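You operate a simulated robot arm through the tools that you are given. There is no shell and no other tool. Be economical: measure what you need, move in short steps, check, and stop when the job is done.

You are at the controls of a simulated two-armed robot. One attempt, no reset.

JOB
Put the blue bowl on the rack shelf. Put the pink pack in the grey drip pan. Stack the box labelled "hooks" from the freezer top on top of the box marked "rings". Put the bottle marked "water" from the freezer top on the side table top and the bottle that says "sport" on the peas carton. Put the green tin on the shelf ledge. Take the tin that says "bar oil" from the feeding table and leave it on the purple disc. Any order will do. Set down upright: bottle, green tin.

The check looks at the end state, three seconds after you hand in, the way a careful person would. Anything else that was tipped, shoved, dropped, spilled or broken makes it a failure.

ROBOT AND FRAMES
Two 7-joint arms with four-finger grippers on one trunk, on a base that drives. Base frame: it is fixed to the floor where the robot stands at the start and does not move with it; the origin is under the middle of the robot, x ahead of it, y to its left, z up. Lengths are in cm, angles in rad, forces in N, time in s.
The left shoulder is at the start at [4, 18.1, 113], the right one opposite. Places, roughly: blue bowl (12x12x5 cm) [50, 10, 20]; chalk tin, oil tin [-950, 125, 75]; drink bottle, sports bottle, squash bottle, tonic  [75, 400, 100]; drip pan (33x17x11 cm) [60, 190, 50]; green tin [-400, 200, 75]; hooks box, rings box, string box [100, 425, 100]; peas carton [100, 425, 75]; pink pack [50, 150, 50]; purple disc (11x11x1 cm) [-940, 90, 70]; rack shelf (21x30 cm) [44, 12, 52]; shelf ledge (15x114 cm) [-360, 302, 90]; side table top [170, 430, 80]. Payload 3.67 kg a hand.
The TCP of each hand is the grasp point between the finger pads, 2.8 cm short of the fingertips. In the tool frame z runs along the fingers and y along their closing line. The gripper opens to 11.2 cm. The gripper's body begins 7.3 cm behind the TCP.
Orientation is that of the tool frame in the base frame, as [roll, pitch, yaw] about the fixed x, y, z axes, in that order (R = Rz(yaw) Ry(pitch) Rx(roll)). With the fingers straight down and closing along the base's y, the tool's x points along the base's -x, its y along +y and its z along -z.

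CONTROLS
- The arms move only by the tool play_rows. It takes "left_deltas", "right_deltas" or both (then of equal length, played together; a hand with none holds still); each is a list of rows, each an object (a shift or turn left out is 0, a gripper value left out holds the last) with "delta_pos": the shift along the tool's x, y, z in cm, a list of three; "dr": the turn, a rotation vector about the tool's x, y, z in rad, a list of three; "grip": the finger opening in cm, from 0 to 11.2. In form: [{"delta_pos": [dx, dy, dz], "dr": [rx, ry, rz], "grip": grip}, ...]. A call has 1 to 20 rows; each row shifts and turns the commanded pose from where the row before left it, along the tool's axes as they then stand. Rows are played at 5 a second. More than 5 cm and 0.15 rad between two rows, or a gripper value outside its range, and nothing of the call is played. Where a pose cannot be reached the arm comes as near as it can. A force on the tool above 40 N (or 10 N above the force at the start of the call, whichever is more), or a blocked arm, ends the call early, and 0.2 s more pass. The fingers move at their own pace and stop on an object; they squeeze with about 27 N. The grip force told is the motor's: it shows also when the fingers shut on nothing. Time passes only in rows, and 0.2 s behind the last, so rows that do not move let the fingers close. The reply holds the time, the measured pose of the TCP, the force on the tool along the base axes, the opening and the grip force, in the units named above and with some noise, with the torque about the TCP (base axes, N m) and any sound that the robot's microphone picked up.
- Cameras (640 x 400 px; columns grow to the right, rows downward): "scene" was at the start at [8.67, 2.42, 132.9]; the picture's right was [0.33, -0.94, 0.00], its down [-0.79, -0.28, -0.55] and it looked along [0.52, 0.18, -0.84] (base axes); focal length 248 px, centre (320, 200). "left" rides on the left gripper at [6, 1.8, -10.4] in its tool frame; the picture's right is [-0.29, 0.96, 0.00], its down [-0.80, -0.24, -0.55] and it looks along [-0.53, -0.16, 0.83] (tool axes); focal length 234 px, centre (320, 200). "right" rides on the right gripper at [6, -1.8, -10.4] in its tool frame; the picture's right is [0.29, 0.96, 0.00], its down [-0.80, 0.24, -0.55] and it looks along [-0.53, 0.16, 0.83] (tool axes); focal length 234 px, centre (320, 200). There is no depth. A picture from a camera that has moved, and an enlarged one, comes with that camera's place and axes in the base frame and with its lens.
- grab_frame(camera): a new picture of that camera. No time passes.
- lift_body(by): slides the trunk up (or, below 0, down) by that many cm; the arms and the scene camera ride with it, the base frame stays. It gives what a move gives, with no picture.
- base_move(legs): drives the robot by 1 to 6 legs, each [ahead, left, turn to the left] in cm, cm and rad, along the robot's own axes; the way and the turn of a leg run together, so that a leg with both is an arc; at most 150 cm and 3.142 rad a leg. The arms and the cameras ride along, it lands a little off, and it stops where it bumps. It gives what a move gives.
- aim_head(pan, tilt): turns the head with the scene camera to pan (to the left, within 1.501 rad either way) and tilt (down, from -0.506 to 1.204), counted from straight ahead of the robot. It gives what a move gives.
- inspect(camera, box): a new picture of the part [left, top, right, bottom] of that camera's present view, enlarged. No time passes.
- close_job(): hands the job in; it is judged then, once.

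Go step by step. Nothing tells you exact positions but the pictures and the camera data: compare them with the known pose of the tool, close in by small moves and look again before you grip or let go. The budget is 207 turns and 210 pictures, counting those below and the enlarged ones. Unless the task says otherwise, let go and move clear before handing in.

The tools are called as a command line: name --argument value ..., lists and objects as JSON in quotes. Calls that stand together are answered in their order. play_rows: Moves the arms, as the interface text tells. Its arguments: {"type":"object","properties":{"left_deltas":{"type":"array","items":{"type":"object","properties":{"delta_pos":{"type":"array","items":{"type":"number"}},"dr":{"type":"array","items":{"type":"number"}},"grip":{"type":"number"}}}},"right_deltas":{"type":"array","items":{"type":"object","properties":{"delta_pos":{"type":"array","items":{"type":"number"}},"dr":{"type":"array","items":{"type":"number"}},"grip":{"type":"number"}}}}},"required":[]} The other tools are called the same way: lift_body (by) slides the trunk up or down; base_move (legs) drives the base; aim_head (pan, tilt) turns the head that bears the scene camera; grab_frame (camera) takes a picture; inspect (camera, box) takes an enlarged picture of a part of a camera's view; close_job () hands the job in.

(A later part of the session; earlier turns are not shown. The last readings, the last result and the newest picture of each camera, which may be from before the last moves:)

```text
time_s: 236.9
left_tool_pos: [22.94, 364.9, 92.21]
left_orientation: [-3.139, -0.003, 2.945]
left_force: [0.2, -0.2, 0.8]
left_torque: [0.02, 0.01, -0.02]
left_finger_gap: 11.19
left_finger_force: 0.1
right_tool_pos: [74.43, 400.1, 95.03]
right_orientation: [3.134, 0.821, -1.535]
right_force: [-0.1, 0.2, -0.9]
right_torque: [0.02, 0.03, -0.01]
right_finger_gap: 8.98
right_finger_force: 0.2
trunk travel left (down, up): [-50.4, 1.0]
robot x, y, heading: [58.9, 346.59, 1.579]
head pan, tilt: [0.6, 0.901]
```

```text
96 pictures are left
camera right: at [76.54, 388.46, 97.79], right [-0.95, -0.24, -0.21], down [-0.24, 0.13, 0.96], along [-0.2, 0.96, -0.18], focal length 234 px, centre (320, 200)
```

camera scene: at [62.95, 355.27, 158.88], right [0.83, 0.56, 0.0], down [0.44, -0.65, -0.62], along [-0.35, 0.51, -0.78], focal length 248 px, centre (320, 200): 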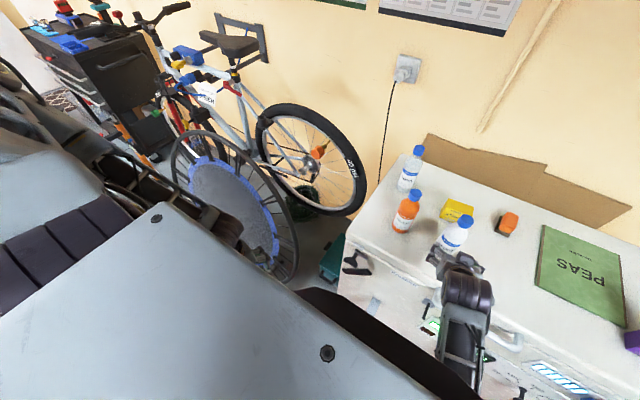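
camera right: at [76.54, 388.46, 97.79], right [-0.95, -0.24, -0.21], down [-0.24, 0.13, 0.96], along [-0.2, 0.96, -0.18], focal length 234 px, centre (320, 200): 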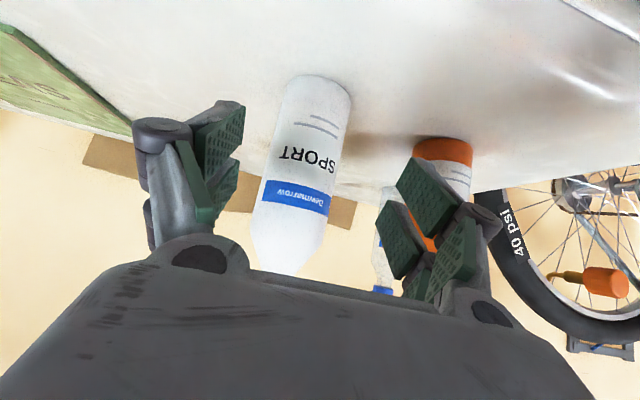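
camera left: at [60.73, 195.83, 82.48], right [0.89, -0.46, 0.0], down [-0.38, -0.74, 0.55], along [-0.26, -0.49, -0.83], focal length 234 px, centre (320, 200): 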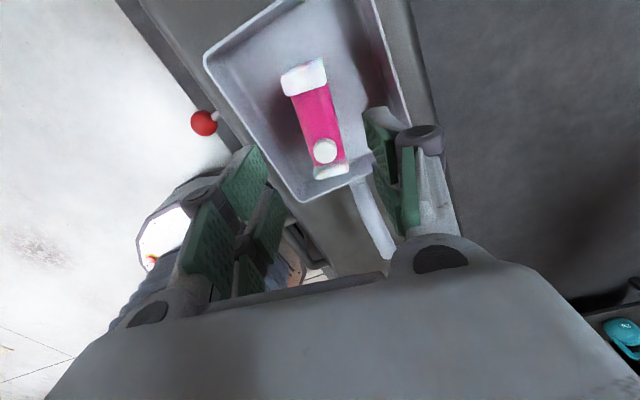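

Aligned with the path now. I advance 8.2 cm and check.

play_rows --right_deltas '[{"delta_pos": [-1.5, 0, 1.6]}, {"delta_pos": [-1.5, 0, 1.6]}, {"delta_pos": [-1.5, 0, 1.6]}, {"delta_pos": [-1.2, 0, 1.3]}, {}]'

grab_frame --camera "right"

```text
time_s: 238.1
left_tool_pos: [22.68, 364.91, 92.1]
left_orientation: [-3.138, -0.001, 2.945]
left_force: [0.2, 0.6, -0.2]
left_torque: [0.02, -0.02, 0.02]
left_finger_gap: 11.22
left_finger_force: 0.1
right_tool_pos: [73.88, 408.53, 94.94]
right_orientation: [3.137, 0.82, -1.534]
right_force: [0.3, 0.0, -0.3]
right_torque: [0.02, 0.01, 0.02]
right_finger_gap: 9.0
right_finger_force: 0.1
trunk travel left (down, up): [-50.4, 1.0]
robot x, y, heading: [58.55, 346.98, 1.574]
head pan, tilt: [0.6, 0.901]
```

```text
95 pictures are left
camera right: at [76.1, 396.87, 97.85], right [-0.95, -0.23, -0.21], down [-0.24, 0.13, 0.96], along [-0.2, 0.96, -0.18], focal length 234 px, centre (320, 200)
```

right: 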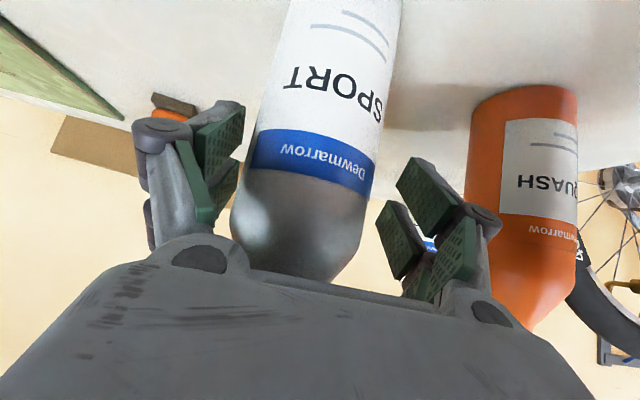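

play_rows --right_deltas '[{"grip": 8}, {"grip": 7}, {"grip": 6.2}, {"grip": 5.5}, {"grip": 4}, {"grip": 4}]'

play_rows --right_deltas '[{"delta_pos": [-0.73, 0, -0.68]}, {"delta_pos": [-1.46, 0, -1.36]}, {"delta_pos": [-1.46, 0, -1.36]}, {}]'

grab_frame --camera "right"

```text
time_s: 239.5
left_tool_pos: [22.72, 364.86, 92.0]
left_orientation: [-3.138, -0.003, 2.946]
left_force: [0.4, 0.4, 0.0]
left_torque: [0.03, -0.01, -0.01]
left_finger_gap: 11.2
left_finger_force: 0.1
right_tool_pos: [73.81, 408.34, 95.21]
right_orientation: [3.135, 0.818, -1.536]
right_force: [0.4, -1.8, 2.0]
right_torque: [-0.09, 0.14, 0.06]
right_finger_gap: 5.82
right_finger_force: 27.1
trunk travel left (down, up): [-50.4, 1.0]
robot x, y, heading: [58.94, 347.01, 1.573]
head pan, tilt: [0.6, 0.901]
```

```text
time_s: 240.5
left_tool_pos: [22.64, 364.87, 92.04]
left_orientation: [-3.138, -0.002, 2.947]
left_force: [-0.4, 0.2, -0.2]
left_torque: [0.0, 0.04, -0.03]
left_finger_gap: 11.24
left_finger_force: 0.1
right_tool_pos: [73.88, 408.37, 100.18]
right_orientation: [3.137, 0.819, -1.536]
right_force: [0.0, -0.2, -2.8]
right_torque: [0.02, -0.01, 0.01]
right_finger_gap: 5.8
right_finger_force: 27.0
trunk travel left (down, up): [-50.4, 1.0]
robot x, y, heading: [58.58, 346.57, 1.578]
head pan, tilt: [0.6, 0.901]
```

```text
94 pictures are left
camera right: at [76.22, 396.89, 102.91], right [-0.95, -0.24, -0.21], down [-0.24, 0.13, 0.96], along [-0.2, 0.96, -0.18], focal length 234 px, centre (320, 200)
```

right: 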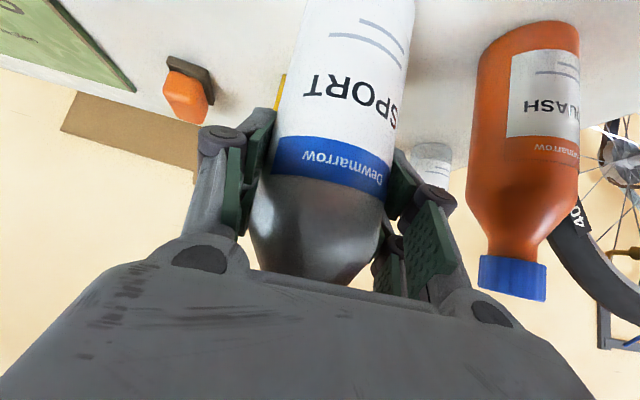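

Held and lifted 5 cm. I strafe right to the carton and a little forward.

base_move --legs '[[0, -35, -0.005], [4, 0, 0]]'

aim_head --pan 0.0 --tilt 0.9

grab_frame --camera "right"

inspect --camera "scene" --box '[250, 100, 470, 260]'

```text
time_s: 243.3
left_tool_pos: [58.14, 368.35, 92.18]
left_orientation: [3.139, -0.001, 2.935]
left_force: [0.1, -1.7, -0.9]
left_torque: [0.08, 0.0, 0.05]
left_finger_gap: 11.19
left_finger_force: 0.0
right_tool_pos: [109.7, 411.55, 100.6]
right_orientation: [3.139, 0.825, -1.541]
right_force: [0.4, -0.9, -3.0]
right_torque: [0.01, -0.01, -0.01]
right_finger_gap: 5.84
right_finger_force: 26.2
trunk travel left (down, up): [-50.4, 1.0]
robot x, y, heading: [93.97, 350.59, 1.566]
head pan, tilt: [0.6, 0.901]
```

```text
time_s: 244.3
left_tool_pos: [58.11, 368.9, 92.07]
left_orientation: [-3.137, -0.003, 2.936]
left_force: [0.8, -0.1, 0.0]
left_torque: [0.02, 0.02, 0.03]
left_finger_gap: 11.21
left_finger_force: 0.1
right_tool_pos: [109.76, 412.11, 100.22]
right_orientation: [3.136, 0.82, -1.545]
right_force: [0.1, 1.0, -3.9]
right_torque: [0.01, 0.01, -0.03]
right_finger_gap: 5.81
right_finger_force: 26.8
trunk travel left (down, up): [-50.4, 1.0]
robot x, y, heading: [94.21, 350.66, 1.568]
head pan, tilt: [0.0, 0.901]
```

```text
93 pictures are left
camera right: at [111.92, 400.39, 102.93], right [-0.95, -0.23, -0.21], down [-0.24, 0.13, 0.96], along [-0.19, 0.96, -0.18], focal length 234 px, centre (320, 200)
```

right: 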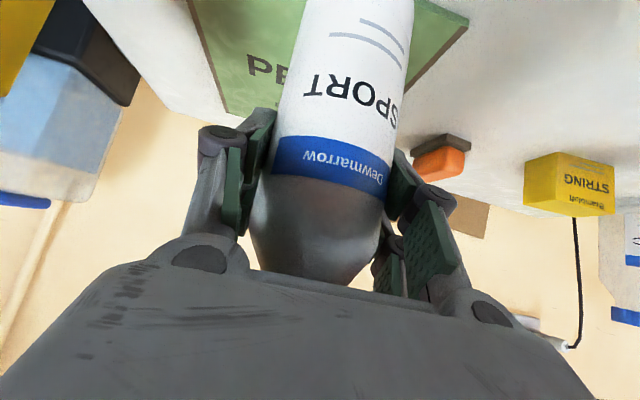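

```text
2.50 times, centred on (360, 180) of scene
camera zoom: at [94.09, 360.23, 158.89], right [1.0, -0.01, 0.0], down [0.0, -0.78, -0.62], along [0.0, 0.62, -0.78], focal length 619 px, centre (220, 250)
```

zoom: 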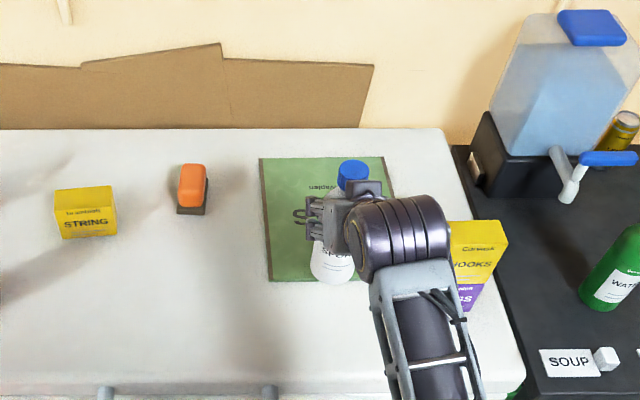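

I need 6 cm more forward onto the carton. I move forward in steps at this height and check the tilt.

play_rows --right_deltas '[{"delta_pos": [-0.8, 0, 1.2]}, {"delta_pos": [-0.8, 0, 1.2]}, {"delta_pos": [-0.9, 0, 1.1]}, {"delta_pos": [-0.9, 0, 1.1]}, {}]'

```text
time_s: 245.5
left_tool_pos: [58.22, 368.92, 91.96]
left_orientation: [-3.137, -0.001, 2.936]
left_force: [0.5, -0.1, 0.6]
left_torque: [0.02, 0.02, 0.02]
left_finger_gap: 11.18
left_finger_force: 0.1
right_tool_pos: [109.55, 417.63, 99.56]
right_orientation: [3.138, 0.821, -1.541]
right_force: [-0.5, -0.3, -1.8]
right_torque: [0.02, 0.01, 0.01]
right_finger_gap: 5.83
right_finger_force: 27.1
trunk travel left (down, up): [-50.4, 1.0]
robot x, y, heading: [94.05, 350.48, 1.563]
head pan, tilt: [0.0, 0.901]
```

play_rows --right_deltas '[{"delta_pos": [-0.3, 0, 0.9]}, {"delta_pos": [0.73, 0, 0.68]}, {"delta_pos": [0.5, 0, 0.48]}, {}]'

inspect --camera "scene" --box '[300, 130, 440, 230]'

grab_frame --camera "right"

```text
time_s: 246.5
left_tool_pos: [58.15, 368.91, 92.01]
left_orientation: [-3.137, 0.001, 2.934]
left_force: [0.5, 0.1, -0.8]
left_torque: [0.01, 0.01, -0.02]
left_finger_gap: 11.21
left_finger_force: 0.1
right_tool_pos: [109.48, 418.54, 97.39]
right_orientation: [3.137, 0.819, -1.544]
right_force: [0.3, -0.7, -1.6]
right_torque: [0.02, 0.04, 0.0]
right_finger_gap: 5.81
right_finger_force: 26.8
trunk travel left (down, up): [-50.4, 1.0]
robot x, y, heading: [94.12, 350.41, 1.57]
head pan, tilt: [0.0, 0.901]
```

```text
4.00 times, centred on (370, 180) of scene
camera zoom: at [94.08, 360.35, 158.88], right [1.0, -0.01, 0.0], down [0.0, -0.78, -0.62], along [0.0, 0.62, -0.78], focal length 990 px, centre (120, 280)
```

zoom: 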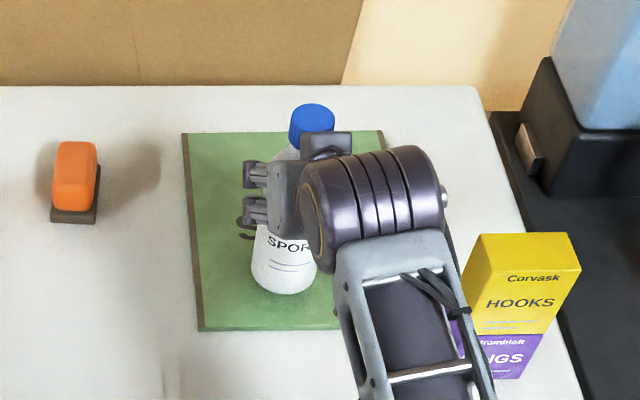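

```text
90 pictures are left
camera right: at [111.66, 406.99, 100.15], right [-0.95, -0.23, -0.21], down [-0.24, 0.13, 0.96], along [-0.19, 0.96, -0.18], focal length 234 px, centre (320, 200)
```

right: 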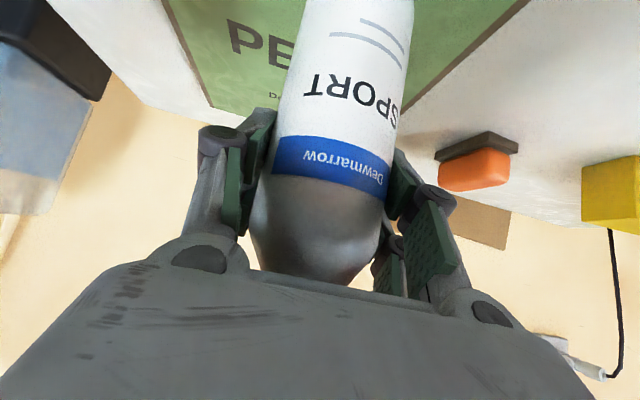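

Well inside the carton. I feel down for contact.

play_rows --right_deltas '[{"delta_pos": [0.22, 0, 0.2]}, {"delta_pos": [0.22, 0, 0.2]}, {"delta_pos": [0.22, 0, 0.2]}, {}]'

```text
time_s: 247.5
left_tool_pos: [58.2, 368.87, 91.99]
left_orientation: [-3.136, -0.002, 2.936]
left_force: [0.3, 0.7, -0.1]
left_torque: [0.0, 0.05, 0.04]
left_finger_gap: 11.18
left_finger_force: 0.0
right_tool_pos: [109.62, 418.53, 96.56]
right_orientation: [3.136, 0.819, -1.543]
right_force: [-0.4, 0.4, -2.7]
right_torque: [0.03, 0.01, 0.06]
right_finger_gap: 5.83
right_finger_force: 26.8
trunk travel left (down, up): [-50.4, 1.0]
robot x, y, heading: [94.36, 350.38, 1.567]
head pan, tilt: [0.0, 0.901]
```

play_rows --right_deltas '[{"delta_pos": [0.22, 0, 0.2]}, {"delta_pos": [0.22, 0, 0.2]}, {}]'

```text
time_s: 248.3
left_tool_pos: [58.18, 368.89, 91.98]
left_orientation: [-3.139, -0.003, 2.936]
left_force: [-0.5, -0.3, -0.8]
left_torque: [0.0, -0.03, 0.01]
left_finger_gap: 11.22
left_finger_force: 0.1
right_tool_pos: [109.53, 418.63, 96.04]
right_orientation: [3.136, 0.822, -1.543]
right_force: [-0.3, -0.2, -0.5]
right_torque: [-0.04, 0.05, -0.01]
right_finger_gap: 5.81
right_finger_force: 27.0
trunk travel left (down, up): [-50.4, 1.0]
robot x, y, heading: [94.07, 350.35, 1.564]
head pan, tilt: [0.0, 0.901]
```

Contact begins. One more small step, then release and back out.

play_rows --right_deltas '[{"delta_pos": [0.15, 0, 0.13]}, {}]'

inspect --camera "scene" --box '[300, 130, 440, 230]'

```text
time_s: 248.9
left_tool_pos: [58.14, 368.87, 91.99]
left_orientation: [-3.139, -0.001, 2.936]
left_force: [-0.6, 0.0, -0.1]
left_torque: [0.0, 0.0, -0.02]
left_finger_gap: 11.2
left_finger_force: 0.0
right_tool_pos: [109.48, 418.62, 95.95]
right_orientation: [3.138, 0.824, -1.544]
right_force: [0.2, -0.1, 8.5]
right_torque: [-0.29, 0.16, 0.06]
right_finger_gap: 5.81
right_finger_force: 27.0
trunk travel left (down, up): [-50.4, 1.0]
robot x, y, heading: [93.94, 350.47, 1.565]
head pan, tilt: [0.0, 0.901]
```

```text
4.00 times, centred on (370, 180) of scene
camera zoom: at [94.06, 360.15, 158.9], right [1.0, -0.01, 0.0], down [0.0, -0.78, -0.62], along [0.0, 0.62, -0.78], focal length 990 px, centre (120, 280)
```

zoom: 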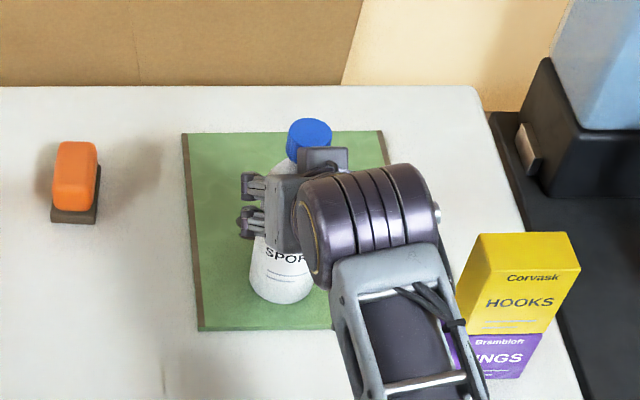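

play_rows --right_deltas '[{"delta_pos": [-0.1, 0, -0.09]}, {"grip": 6.5}, {"grip": 7.5}, {"grip": 9}, {}, {"delta_pos": [1.4, 0, -1.5]}, {"delta_pos": [1.4, 0, -1.5]}, {"delta_pos": [1.4, 0, -1.5]}, {"delta_pos": [1.4, 0, -1.5]}, {"delta_pos": [1.4, 0, -1.5]}, {"delta_pos": [1.4, 0, -1.5]}, {}]'

base_move --legs '[[-30, 0, 0]]'

grab_frame --camera "scene"

```text
time_s: 251.5
left_tool_pos: [58.1, 368.96, 91.97]
left_orientation: [-3.137, -0.003, 2.935]
left_force: [-0.1, -0.1, -0.5]
left_torque: [0.01, -0.02, 0.03]
left_finger_gap: 11.2
left_finger_force: 0.0
right_tool_pos: [109.87, 406.35, 95.87]
right_orientation: [3.137, 0.818, -1.542]
right_force: [-0.8, 1.0, -0.4]
right_torque: [0.01, 0.0, -0.04]
right_finger_gap: 9.01
right_finger_force: 0.2
trunk travel left (down, up): [-50.4, 1.0]
robot x, y, heading: [93.78, 350.71, 1.563]
head pan, tilt: [0.0, 0.901]
```

```text
time_s: 253.6
left_tool_pos: [57.93, 338.77, 91.91]
left_orientation: [-3.136, -0.002, 2.939]
left_force: [-0.4, -0.1, 0.0]
left_torque: [-0.02, 0.05, -0.02]
left_finger_gap: 11.2
left_finger_force: 0.1
right_tool_pos: [109.63, 376.3, 95.88]
right_orientation: [3.136, 0.819, -1.542]
right_force: [0.4, -1.1, 0.6]
right_torque: [-0.02, 0.0, -0.03]
right_finger_gap: 9.01
right_finger_force: 0.0
trunk travel left (down, up): [-50.4, 1.0]
robot x, y, heading: [93.83, 320.61, 1.568]
head pan, tilt: [0.0, 0.901]
```

```text
88 pictures are left
camera scene: at [93.9, 330.31, 158.87], right [1.0, -0.01, 0.0], down [0.0, -0.78, -0.62], along [0.0, 0.62, -0.78], focal length 248 px, centre (320, 200)
```

scene: 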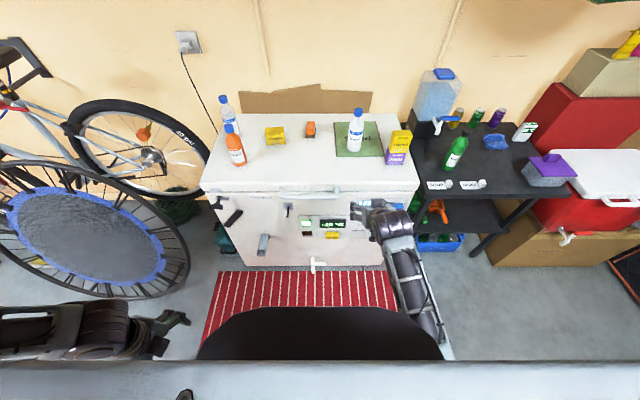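

All three freezer items are placed. Now the green tin, some 4 m to the left: I turn toward −x and drive, looking ahead.

base_move --legs '[[0, 0, 1.574]]'

aim_head --pan 0.0 --tilt 0.4

grab_frame --camera "scene"

```text
time_s: 258.2
left_tool_pos: [76.0, 284.29, 92.04]
left_orientation: [-3.139, -0.001, -1.766]
left_force: [0.7, 0.0, 0.5]
left_torque: [-0.01, 0.01, -0.03]
left_finger_gap: 11.23
left_finger_force: 0.1
right_tool_pos: [38.03, 335.75, 95.98]
right_orientation: [3.136, 0.821, 0.041]
right_force: [-0.6, 0.1, -0.4]
right_torque: [0.0, 0.0, 0.01]
right_finger_gap: 9.0
right_finger_force: 0.1
trunk travel left (down, up): [-50.4, 1.0]
robot x, y, heading: [94.13, 320.22, -3.137]
head pan, tilt: [0.0, 0.901]
```

```text
time_s: 259.2
left_tool_pos: [76.01, 284.45, 91.97]
left_orientation: [-3.139, 0.0, -1.767]
left_force: [0.7, -0.3, 0.2]
left_torque: [-0.02, 0.02, -0.01]
left_finger_gap: 11.17
left_finger_force: 0.1
right_tool_pos: [38.03, 335.73, 95.87]
right_orientation: [3.137, 0.82, 0.04]
right_force: [0.5, -0.7, 0.7]
right_torque: [-0.04, 0.0, -0.02]
right_finger_gap: 9.01
right_finger_force: 0.1
trunk travel left (down, up): [-50.4, 1.0]
robot x, y, heading: [94.04, 320.44, -3.137]
head pan, tilt: [0.0, 0.4]
```

```text
87 pictures are left
camera scene: at [82.58, 320.52, 163.18], right [-0.01, 1.0, 0.0], down [0.39, 0.0, -0.92], along [-0.92, 0.0, -0.39], focal length 248 px, centre (320, 200)
```

scene: 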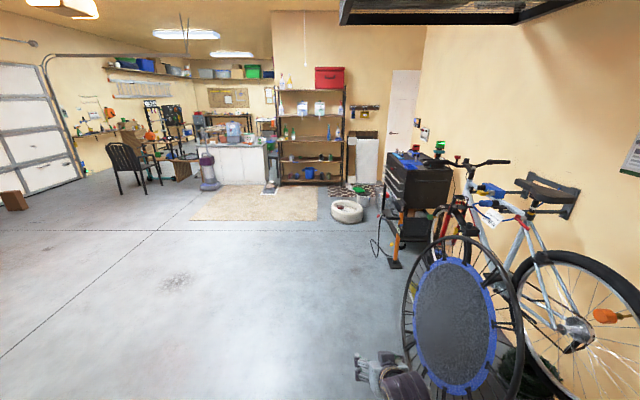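

inspect --camera "scene" --box '[180, 60, 380, 220]'

base_move --legs '[[150, 10, 0], [110, 0, 0]]'

grab_frame --camera "scene"

```text
2.50 times, centred on (280, 140) of scene
camera zoom: at [82.58, 320.52, 163.18], right [-0.01, 1.0, 0.0], down [0.39, 0.0, -0.92], along [-0.92, 0.0, -0.39], focal length 619 px, centre (420, 350)
```

zoom: 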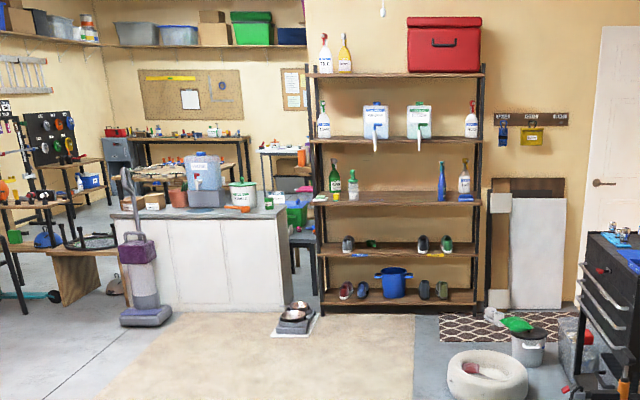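

```text
refused: leg 1 is longer than a leg can be; nothing moved
```

```text
85 pictures are left
camera scene: at [82.58, 320.52, 163.18], right [-0.01, 1.0, 0.0], down [0.39, 0.0, -0.92], along [-0.92, 0.0, -0.39], focal length 248 px, centre (320, 200)
```

scene: 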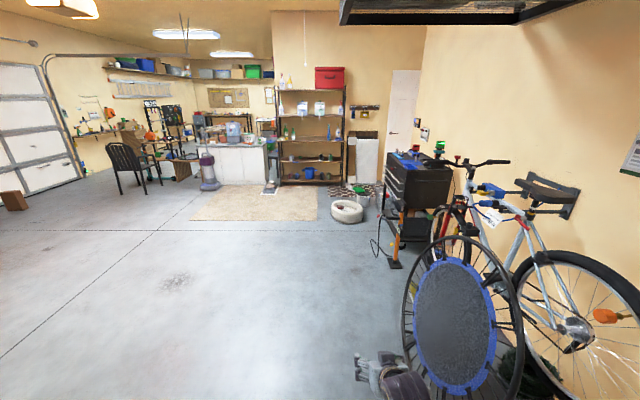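

The shelving unit (third level z≈90 = ledge) and a counter with a small green tin lie ahead; pet bowls sit on the floor nearby. I drive closer.

base_move --legs '[[148, 0, -0.004], [112, 30, 0]]'

grab_frame --camera "scene"

```text
time_s: 272.2
left_tool_pos: [-183.13, 251.21, 92.04]
left_orientation: [-3.139, -0.002, -1.76]
left_force: [0.0, 0.0, -0.3]
left_torque: [0.01, 0.01, -0.02]
left_finger_gap: 11.2
left_finger_force: 0.0
right_tool_pos: [-221.39, 302.29, 95.84]
right_orientation: [3.137, 0.82, 0.046]
right_force: [-0.2, -0.4, 0.6]
right_torque: [-0.01, -0.01, -0.02]
right_finger_gap: 8.99
right_finger_force: 0.1
trunk travel left (down, up): [-50.4, 1.0]
robot x, y, heading: [-165.14, 287.42, -3.127]
head pan, tilt: [0.0, 0.4]
```

```text
84 pictures are left
camera scene: at [-176.71, 287.32, 163.19], right [-0.01, 1.0, 0.0], down [0.39, 0.0, -0.92], along [-0.92, -0.01, -0.39], focal length 248 px, centre (320, 200)
```

scene: 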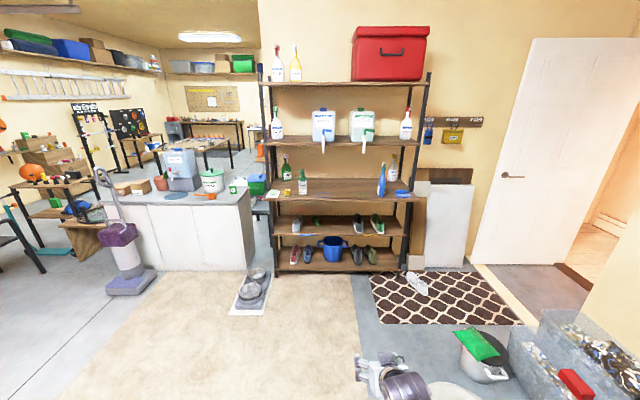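

inspect --camera "scene" --box '[90, 130, 270, 320]'

inspect --camera "scene" --box '[250, 80, 450, 280]'

```text
2.11 times, centred on (180, 225) of scene
camera zoom: at [-176.71, 287.32, 163.19], right [-0.01, 1.0, 0.0], down [0.39, 0.0, -0.92], along [-0.92, -0.01, -0.39], focal length 521 px, centre (615, 147)
```

zoom: 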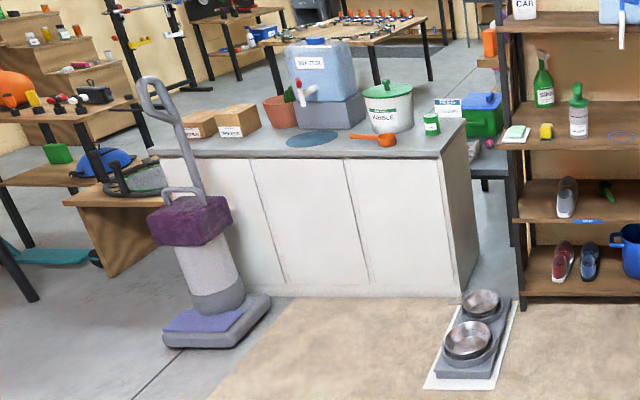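

```text
2.00 times, centred on (350, 180) of scene
camera zoom: at [-176.71, 287.32, 163.19], right [-0.01, 1.0, 0.0], down [0.39, 0.0, -0.92], along [-0.92, -0.01, -0.39], focal length 495 px, centre (260, 240)
```

zoom: 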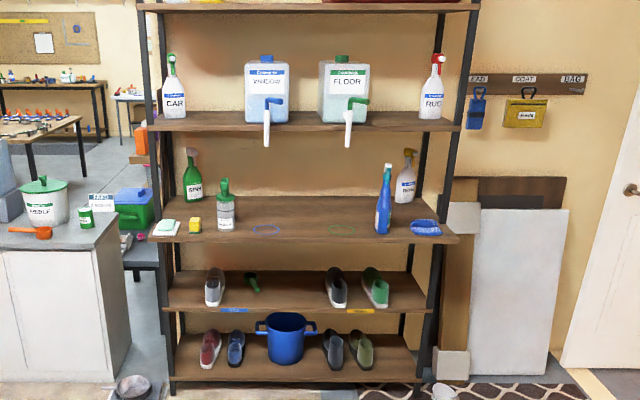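

Tin ≈ (−402, 200) on the counter (front edge x≈−375); ledge front strip x≈−352…−367 at z≈90. Pet bowls at y 213–238 and a vacuum at y<135 leave a slot; I'll go in at y≈174.

base_move --legs '[[0, 113, -0.014], [125, 0, 0]]'

aim_head --pan -0.2 --tilt 0.7

grab_frame --camera "scene"

grab_frame --camera "right"

```text
time_s: 284.2
left_tool_pos: [-307.93, 141.12, 92.09]
left_orientation: [-3.139, -0.002, -1.8]
left_force: [0.0, 0.1, -0.2]
left_torque: [-0.02, 0.0, 0.02]
left_finger_gap: 11.21
left_finger_force: 0.1
right_tool_pos: [-344.14, 193.56, 95.85]
right_orientation: [3.136, 0.82, 0.007]
right_force: [0.0, 0.9, 0.4]
right_torque: [-0.01, 0.0, 0.04]
right_finger_gap: 9.01
right_finger_force: 0.0
trunk travel left (down, up): [-50.4, 1.0]
robot x, y, heading: [-288.95, 176.32, 3.114]
head pan, tilt: [0.0, 0.4]
```

```text
time_s: 285.0
left_tool_pos: [-307.98, 140.92, 92.01]
left_orientation: [-3.138, -0.003, -1.799]
left_force: [0.8, -0.5, -0.3]
left_torque: [-0.02, 0.02, -0.01]
left_finger_gap: 11.2
left_finger_force: 0.1
right_tool_pos: [-344.13, 193.62, 95.86]
right_orientation: [3.137, 0.819, 0.006]
right_force: [-0.4, 0.4, 0.4]
right_torque: [0.01, 0.0, 0.01]
right_finger_gap: 8.98
right_finger_force: 0.1
trunk travel left (down, up): [-50.4, 1.0]
robot x, y, heading: [-288.73, 176.64, 3.115]
head pan, tilt: [-0.201, 0.7]
```

```text
81 pictures are left
camera scene: at [-299.13, 178.56, 160.5], right [0.23, 0.97, 0.0], down [0.63, -0.15, -0.77], along [-0.75, 0.17, -0.64], focal length 248 px, centre (320, 200)
```

scene: 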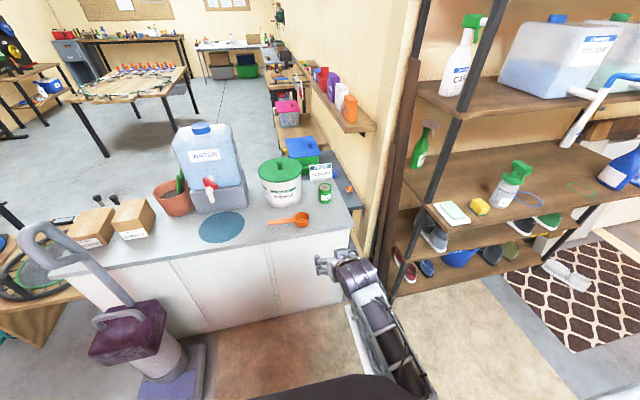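

```text
80 pictures are left
camera right: at [-332.47, 195.51, 98.56], right [0.21, -0.96, -0.21], down [-0.14, -0.24, 0.96], along [-0.97, -0.17, -0.18], focal length 234 px, centre (320, 200)
```

right: 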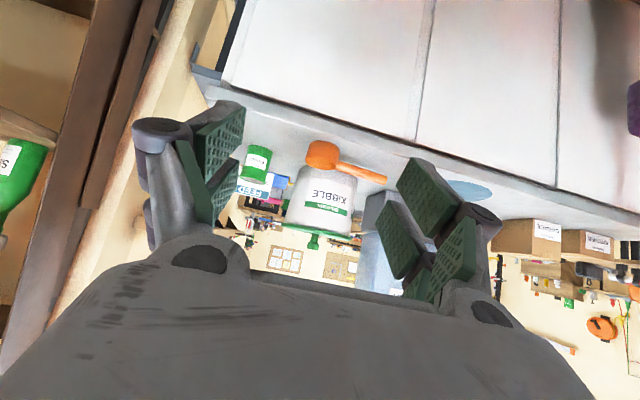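

inspect --camera "right" --box '[210, 110, 390, 260]'

inspect --camera "scene" --box '[240, 140, 380, 240]'

```text
2.67 times, centred on (300, 185) of right
camera zoom: at [-332.47, 195.51, 98.56], right [0.21, -0.96, -0.21], down [-0.14, -0.24, 0.96], along [-0.97, -0.17, -0.18], focal length 624 px, centre (373, 240)
```

zoom: 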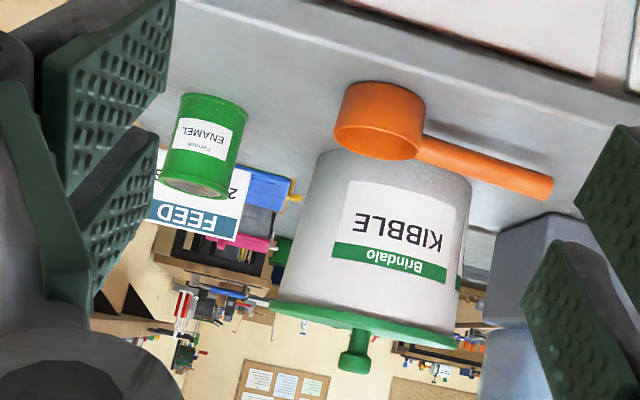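

```text
4.00 times, centred on (310, 190) of scene
camera zoom: at [-299.13, 178.56, 160.5], right [0.23, 0.97, 0.0], down [0.63, -0.15, -0.77], along [-0.75, 0.17, -0.64], focal length 990 px, centre (360, 240)
```

zoom: 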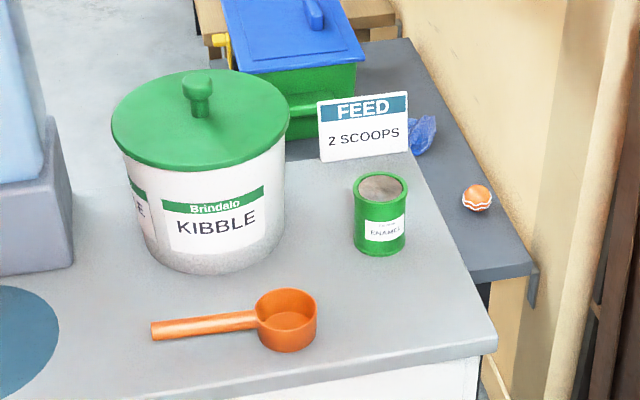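

The green "enamel" tin stands at about (−397.5, 203.4), base z≈77, ~6.6 wide. I lower the trunk 12, shift the hand right, and drive in.

lift_body --by -12

play_rows --right_deltas '[{"delta_pos": [0, -2.3, 0]}, {"delta_pos": [0, -2.3, 0]}, {"delta_pos": [0, -2.3, 0]}, {"delta_pos": [0, -2.3, 0]}, {"delta_pos": [0, -2.2, 0], "grip": 10}, {}]'

base_move --legs '[[0, 0, 0.026], [33, 0, 0]]'

grab_frame --camera "right"

grab_frame --camera "scene"

```text
time_s: 286.5
left_tool_pos: [-307.85, 141.11, 80.02]
left_orientation: [-3.137, -0.003, -1.8]
left_force: [0.7, 0.5, 0.2]
left_torque: [-0.02, 0.01, -0.02]
left_finger_gap: 11.21
left_finger_force: 0.1
right_tool_pos: [-344.08, 193.55, 83.68]
right_orientation: [3.136, 0.82, 0.008]
right_force: [0.0, -0.5, -0.6]
right_torque: [0.03, 0.01, -0.02]
right_finger_gap: 8.98
right_finger_force: 0.0
trunk travel left (down, up): [-38.4, 13.0]
robot x, y, heading: [-288.59, 176.42, 3.115]
head pan, tilt: [-0.201, 0.7]
```

```text
time_s: 287.9
left_tool_pos: [-307.86, 141.06, 80.02]
left_orientation: [-3.137, -0.002, -1.8]
left_force: [0.2, -1.0, -0.9]
left_torque: [0.03, 0.01, 0.03]
left_finger_gap: 11.23
left_finger_force: 0.0
right_tool_pos: [-344.33, 205.0, 83.75]
right_orientation: [3.137, 0.819, 0.008]
right_force: [0.3, -0.2, -0.7]
right_torque: [-0.04, 0.0, 0.04]
right_finger_gap: 10.01
right_finger_force: 0.1
trunk travel left (down, up): [-38.4, 13.0]
robot x, y, heading: [-288.82, 176.25, 3.111]
head pan, tilt: [-0.201, 0.7]
```

```text
time_s: 290.5
left_tool_pos: [-340.15, 140.59, 79.9]
left_orientation: [-3.135, -0.001, -1.77]
left_force: [0.1, -0.7, -0.3]
left_torque: [0.01, 0.02, 0.01]
left_finger_gap: 11.21
left_finger_force: 0.1
right_tool_pos: [-378.27, 203.38, 83.84]
right_orientation: [3.137, 0.818, 0.036]
right_force: [0.1, 0.2, 0.6]
right_torque: [0.0, 0.0, 0.01]
right_finger_gap: 10.01
right_finger_force: 0.0
trunk travel left (down, up): [-38.4, 13.0]
robot x, y, heading: [-322.16, 176.37, -3.139]
head pan, tilt: [-0.201, 0.7]
```

```text
77 pictures are left
camera right: at [-366.74, 205.63, 86.54], right [0.23, -0.95, -0.21], down [-0.13, -0.24, 0.96], along [-0.96, -0.2, -0.18], focal length 234 px, centre (320, 200)
```

right: 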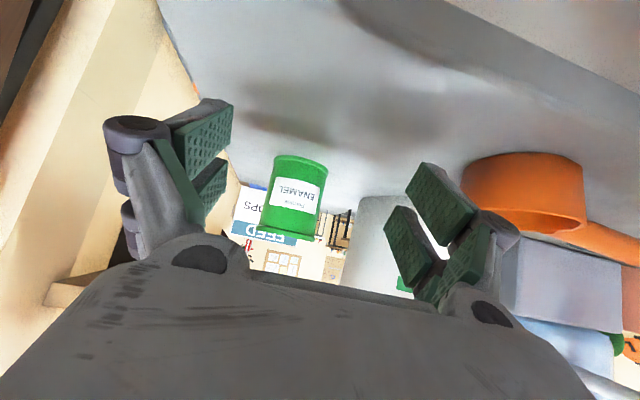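

```text
76 pictures are left
camera scene: at [-332.44, 178.31, 148.45], right [0.2, 0.98, 0.0], down [0.63, -0.13, -0.76], along [-0.75, 0.15, -0.64], focal length 248 px, centre (320, 200)
```

scene: 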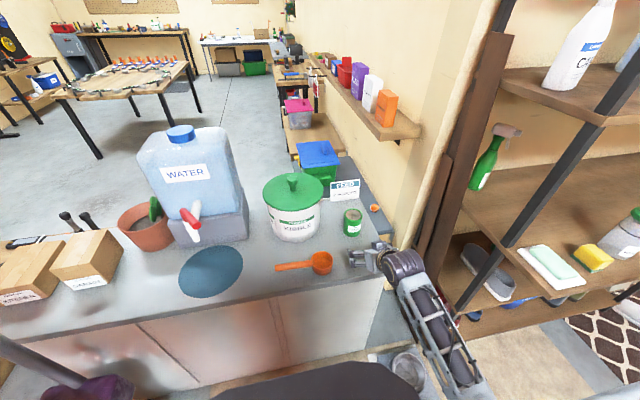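

Tin straight ahead at x≈−397.3, y≈202.6. I drive 9 cm and reach the rest with the arm.

base_move --legs '[[9, 0, 0]]'

play_rows --right_deltas '[{"delta_pos": [0.5, 0.3, 0.5]}, {"delta_pos": [-1.5, 0, 1.6]}, {"delta_pos": [-1.5, 0, 1.6]}, {"delta_pos": [-1.5, 0, 1.6]}, {}]'

grab_frame --camera "right"

```text
time_s: 291.6
left_tool_pos: [-349.03, 140.51, 79.88]
left_orientation: [-3.136, 0.0, -1.768]
left_force: [-0.3, -0.2, -0.6]
left_torque: [-0.01, -0.07, 0.0]
left_finger_gap: 11.2
left_finger_force: 0.0
right_tool_pos: [-387.18, 203.37, 83.88]
right_orientation: [3.136, 0.818, 0.034]
right_force: [0.0, -0.4, 0.4]
right_torque: [-0.03, 0.0, -0.02]
right_finger_gap: 10.01
right_finger_force: 0.0
trunk travel left (down, up): [-38.4, 13.0]
robot x, y, heading: [-330.94, 176.46, -3.142]
head pan, tilt: [-0.201, 0.7]
```

```text
time_s: 292.8
left_tool_pos: [-348.98, 140.57, 80.02]
left_orientation: [-3.137, -0.001, -1.77]
left_force: [0.4, -0.1, 0.6]
left_torque: [-0.02, 0.04, -0.01]
left_finger_gap: 11.21
left_finger_force: 0.0
right_tool_pos: [-393.75, 202.97, 83.35]
right_orientation: [3.136, 0.819, 0.035]
right_force: [0.9, -0.1, 0.8]
right_torque: [0.01, -0.01, -0.01]
right_finger_gap: 9.99
right_finger_force: 0.1
trunk travel left (down, up): [-38.4, 13.0]
robot x, y, heading: [-331.01, 176.61, -3.146]
head pan, tilt: [-0.201, 0.7]
```

```text
75 pictures are left
camera right: at [-382.16, 205.17, 85.88], right [0.23, -0.95, -0.21], down [-0.13, -0.24, 0.96], along [-0.96, -0.2, -0.18], focal length 234 px, centre (320, 200)
```

right: 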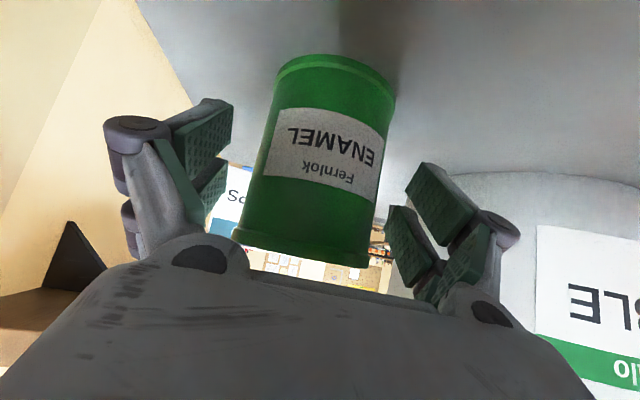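

The tin sits between the pads. I go 0.7 further, 1 lower, and close.

play_rows --right_deltas '[{"delta_pos": [0.25, 0, 1.2]}, {"grip": 9}, {"grip": 8}, {"grip": 7}, {"grip": 6}, {"grip": 5}, {"grip": 5}]'

grab_frame --camera "right"

```text
time_s: 294.4
left_tool_pos: [-349.1, 140.55, 79.9]
left_orientation: [-3.139, -0.002, -1.77]
left_force: [0.6, -0.4, 0.1]
left_torque: [0.01, -0.01, 0.0]
left_finger_gap: 11.2
left_finger_force: 0.0
right_tool_pos: [-394.35, 202.94, 82.1]
right_orientation: [3.136, 0.821, 0.035]
right_force: [-0.4, 1.3, 0.8]
right_torque: [0.12, 0.03, 0.02]
right_finger_gap: 6.68
right_finger_force: 27.2
trunk travel left (down, up): [-38.4, 13.0]
robot x, y, heading: [-330.9, 176.45, -3.14]
head pan, tilt: [-0.201, 0.7]
```

```text
74 pictures are left
camera right: at [-382.87, 205.15, 84.88], right [0.23, -0.95, -0.21], down [-0.13, -0.24, 0.96], along [-0.96, -0.2, -0.18], focal length 234 px, centre (320, 200)
```

right: 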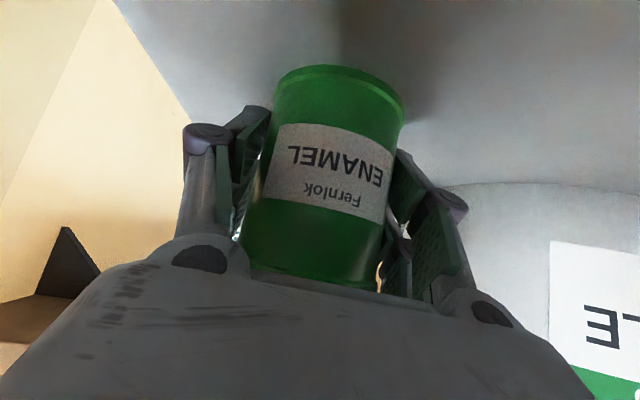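

Held (6.7). I lift 5 cm and back out, then raise.

play_rows --right_deltas '[{"delta_pos": [-0.73, 0, -0.68]}, {"delta_pos": [-1.46, 0, -1.36]}, {"delta_pos": [-1.46, 0, -1.36]}, {}]'

base_move --legs '[[-45, 0, 0]]'

lift_body --by 13

grab_frame --camera "right"

```text
time_s: 295.4
left_tool_pos: [-348.96, 140.62, 80.05]
left_orientation: [-3.136, -0.002, -1.769]
left_force: [-0.4, 0.5, 0.4]
left_torque: [-0.02, 0.02, 0.05]
left_finger_gap: 11.19
left_finger_force: 0.1
right_tool_pos: [-394.52, 202.72, 87.01]
right_orientation: [3.136, 0.82, 0.033]
right_force: [1.2, 0.0, -3.7]
right_torque: [0.05, 0.03, 0.02]
right_finger_gap: 6.7
right_finger_force: 27.2
trunk travel left (down, up): [-38.4, 13.0]
robot x, y, heading: [-330.7, 176.44, -3.139]
head pan, tilt: [-0.201, 0.7]
```

```text
time_s: 298.2
left_tool_pos: [-304.47, 140.58, 79.93]
left_orientation: [-3.138, -0.002, -1.778]
left_force: [-0.3, 0.5, 0.2]
left_torque: [0.02, -0.03, 0.04]
left_finger_gap: 11.2
left_finger_force: 0.0
right_tool_pos: [-349.54, 203.01, 86.91]
right_orientation: [3.136, 0.818, 0.026]
right_force: [0.2, -0.9, -3.5]
right_torque: [0.03, 0.03, -0.01]
right_finger_gap: 6.68
right_finger_force: 26.9
trunk travel left (down, up): [-38.4, 13.0]
robot x, y, heading: [-286.0, 176.18, 3.142]
head pan, tilt: [-0.201, 0.7]
```

```text
time_s: 299.8
left_tool_pos: [-304.52, 140.55, 92.94]
left_orientation: [-3.138, -0.001, -1.777]
left_force: [0.6, 0.2, 0.0]
left_torque: [-0.02, 0.01, -0.02]
left_finger_gap: 11.23
left_finger_force: 0.1
right_tool_pos: [-349.55, 203.06, 100.09]
right_orientation: [3.135, 0.819, 0.028]
right_force: [-0.1, -0.1, -2.7]
right_torque: [-0.03, 0.03, 0.03]
right_finger_gap: 6.67
right_finger_force: 27.7
trunk travel left (down, up): [-51.4, 0.0]
robot x, y, heading: [-286.31, 176.25, 3.137]
head pan, tilt: [-0.201, 0.7]
```

```text
73 pictures are left
camera right: at [-337.97, 205.27, 102.73], right [0.23, -0.95, -0.21], down [-0.13, -0.24, 0.96], along [-0.96, -0.19, -0.18], focal length 234 px, centre (320, 200)
```

right: 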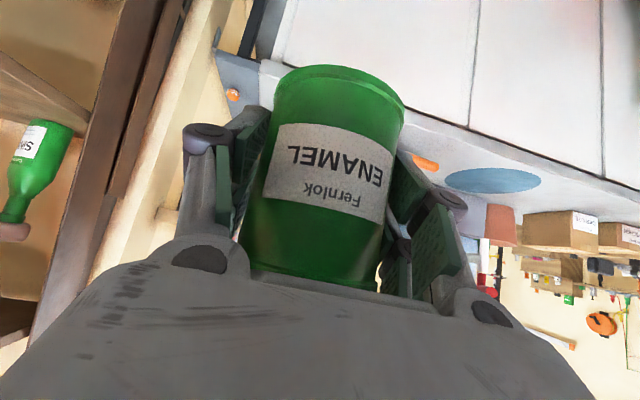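

Now to the ledge: back off, strafe right so the tin is in front of the shelf's middle.

base_move --legs '[[-24, 0, 0.005], [0, -100, 0]]'

aim_head --pan -0.2 --tilt 0.6

grab_frame --camera "scene"

grab_frame --camera "right"

```text
time_s: 306.4
left_tool_pos: [-279.72, 239.21, 92.91]
left_orientation: [-3.135, 0.0, -1.791]
left_force: [0.2, 1.4, -0.5]
left_torque: [-0.01, -0.03, -0.01]
left_finger_gap: 11.19
left_finger_force: 0.1
right_tool_pos: [-323.8, 302.14, 99.98]
right_orientation: [3.135, 0.82, 0.014]
right_force: [-0.3, -0.2, -3.1]
right_torque: [-0.01, -0.01, -0.02]
right_finger_gap: 6.69
right_finger_force: 26.7
trunk travel left (down, up): [-51.4, 0.0]
robot x, y, heading: [-260.97, 274.82, 3.118]
head pan, tilt: [-0.201, 0.7]
```

```text
time_s: 307.1
left_tool_pos: [-279.66, 239.21, 93.0]
left_orientation: [-3.136, -0.003, -1.791]
left_force: [-0.1, -0.3, 0.6]
left_torque: [0.0, 0.01, -0.02]
left_finger_gap: 11.2
left_finger_force: 0.1
right_tool_pos: [-323.84, 302.26, 100.2]
right_orientation: [3.137, 0.819, 0.012]
right_force: [-0.2, -0.3, -4.1]
right_torque: [-0.01, 0.04, 0.01]
right_finger_gap: 6.7
right_finger_force: 27.4
trunk travel left (down, up): [-51.4, 0.0]
robot x, y, heading: [-260.97, 274.99, 3.119]
head pan, tilt: [-0.201, 0.6]
```

```text
72 pictures are left
camera scene: at [-271.56, 276.83, 162.29], right [0.22, 0.98, 0.0], down [0.55, -0.12, -0.82], along [-0.8, 0.18, -0.57], focal length 248 px, centre (320, 200)
```

scene: 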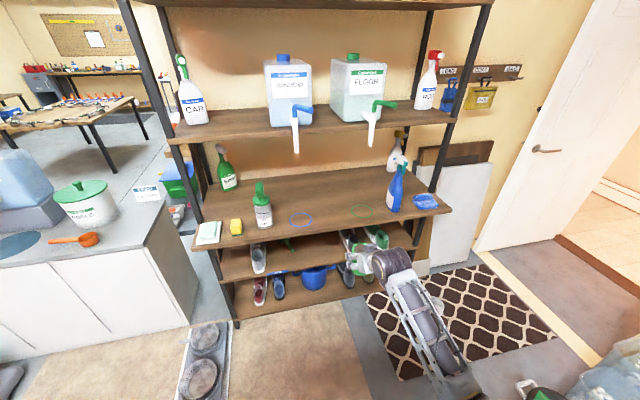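

```text
71 pictures are left
camera right: at [-312.2, 304.37, 102.7], right [0.21, -0.95, -0.21], down [-0.14, -0.24, 0.96], along [-0.97, -0.18, -0.18], focal length 234 px, centre (320, 200)
```

right: 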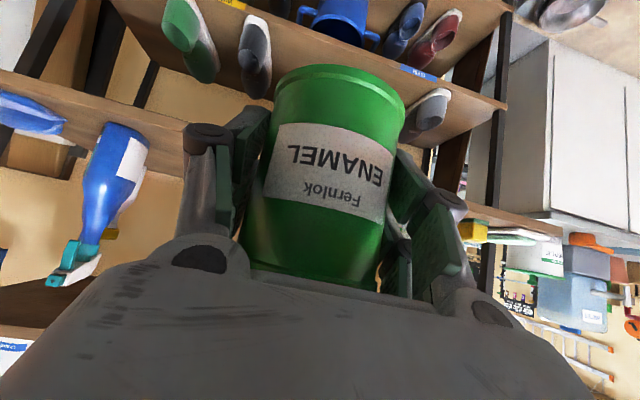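

inspect --camera "scene" --box '[180, 130, 460, 320]'

```text
2.11 times, centred on (320, 225) of scene
camera zoom: at [-271.56, 276.83, 162.29], right [0.22, 0.98, 0.0], down [0.55, -0.12, -0.82], along [-0.8, 0.18, -0.57], focal length 521 px, centre (320, 147)
```

zoom: 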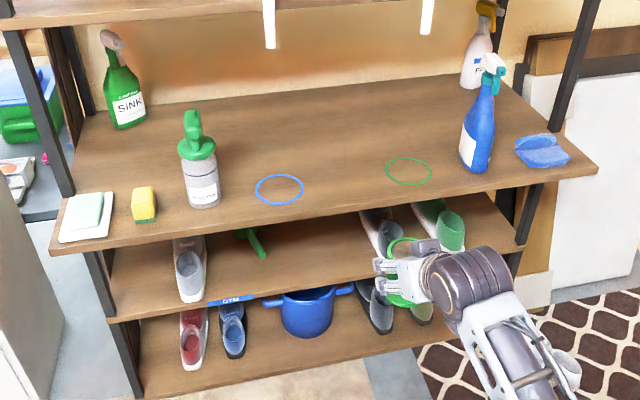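

I turn square and drive 36 cm so the tin comes over the front strip between the two drawn rings (y≈302).

base_move --legs '[[0, 0, 0.023], [34, 0, 0]]'

inspect --camera "scene" --box '[180, 130, 460, 320]'

grab_frame --camera "right"

```text
time_s: 309.8
left_tool_pos: [-313.73, 238.59, 92.96]
left_orientation: [-3.137, -0.001, -1.77]
left_force: [0.4, -0.3, 0.2]
left_torque: [-0.01, -0.02, -0.02]
left_finger_gap: 11.21
left_finger_force: 0.2
right_tool_pos: [-359.46, 300.85, 100.05]
right_orientation: [3.139, 0.821, 0.034]
right_force: [-0.3, -0.1, -3.4]
right_torque: [-0.02, 0.02, 0.0]
right_finger_gap: 6.66
right_finger_force: 26.9
trunk travel left (down, up): [-51.4, 0.0]
robot x, y, heading: [-295.85, 274.8, -3.14]
head pan, tilt: [-0.201, 0.6]
```

```text
2.11 times, centred on (320, 225) of scene
camera zoom: at [-306.53, 276.5, 162.31], right [0.2, 0.98, 0.0], down [0.55, -0.11, -0.83], along [-0.81, 0.16, -0.56], focal length 521 px, centre (320, 147)
```

zoom: 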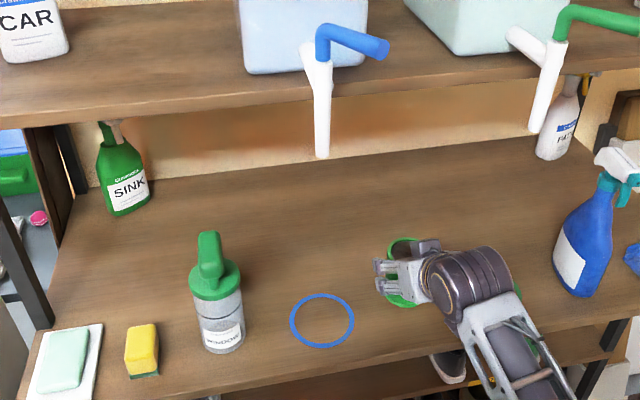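

```text
68 pictures are left
camera right: at [-347.83, 303.13, 102.76], right [0.23, -0.95, -0.21], down [-0.13, -0.24, 0.96], along [-0.96, -0.2, -0.18], focal length 234 px, centre (320, 200)
```

right: 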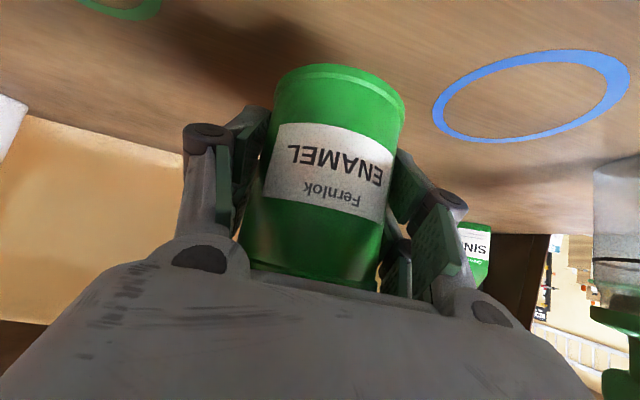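

The tin is above the ledge between the rings. I lower it to contact.

play_rows --right_deltas '[{"delta_pos": [0.73, 0, 0.68]}, {"delta_pos": [0.73, 0, 0.68]}, {"delta_pos": [0.73, 0, 0.68]}, {"delta_pos": [0.36, 0, 0.34]}, {"delta_pos": [0.36, 0, 0.34]}, {}]'

grab_frame --camera "right"

```text
time_s: 311.2
left_tool_pos: [-313.96, 238.71, 92.95]
left_orientation: [-3.136, -0.002, -1.768]
left_force: [0.5, 0.1, 0.8]
left_torque: [0.0, 0.02, 0.01]
left_finger_gap: 11.19
left_finger_force: 0.1
right_tool_pos: [-359.46, 300.76, 95.88]
right_orientation: [3.136, 0.818, 0.036]
right_force: [-0.8, 0.0, -3.2]
right_torque: [-0.01, 0.0, 0.01]
right_finger_gap: 6.67
right_finger_force: 27.7
trunk travel left (down, up): [-51.4, 0.0]
robot x, y, heading: [-295.98, 274.79, -3.143]
head pan, tilt: [-0.201, 0.6]
```

```text
67 pictures are left
camera right: at [-347.94, 303.07, 98.68], right [0.23, -0.95, -0.21], down [-0.13, -0.24, 0.96], along [-0.96, -0.2, -0.18], focal length 234 px, centre (320, 200)
```

right: 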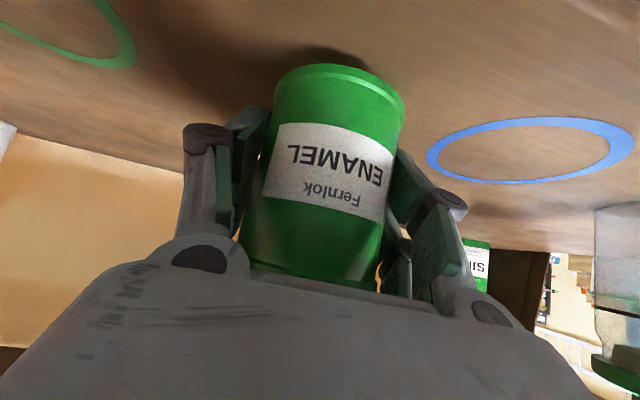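

play_rows --right_deltas '[{"delta_pos": [0.29, 0, 0.27]}, {"delta_pos": [0.29, 0, 0.27]}, {"delta_pos": [0.22, 0, 0.2]}, {}]'

```text
time_s: 312.2
left_tool_pos: [-314.12, 238.68, 93.02]
left_orientation: [-3.136, -0.001, -1.768]
left_force: [0.7, -0.1, -0.5]
left_torque: [-0.02, 0.0, 0.01]
left_finger_gap: 11.19
left_finger_force: 0.1
right_tool_pos: [-359.39, 300.82, 94.97]
right_orientation: [3.135, 0.818, 0.038]
right_force: [0.4, 0.6, -4.1]
right_torque: [0.02, 0.01, -0.04]
right_finger_gap: 6.69
right_finger_force: 26.9
trunk travel left (down, up): [-51.4, 0.0]
robot x, y, heading: [-295.88, 274.83, -3.136]
head pan, tilt: [-0.201, 0.6]
```

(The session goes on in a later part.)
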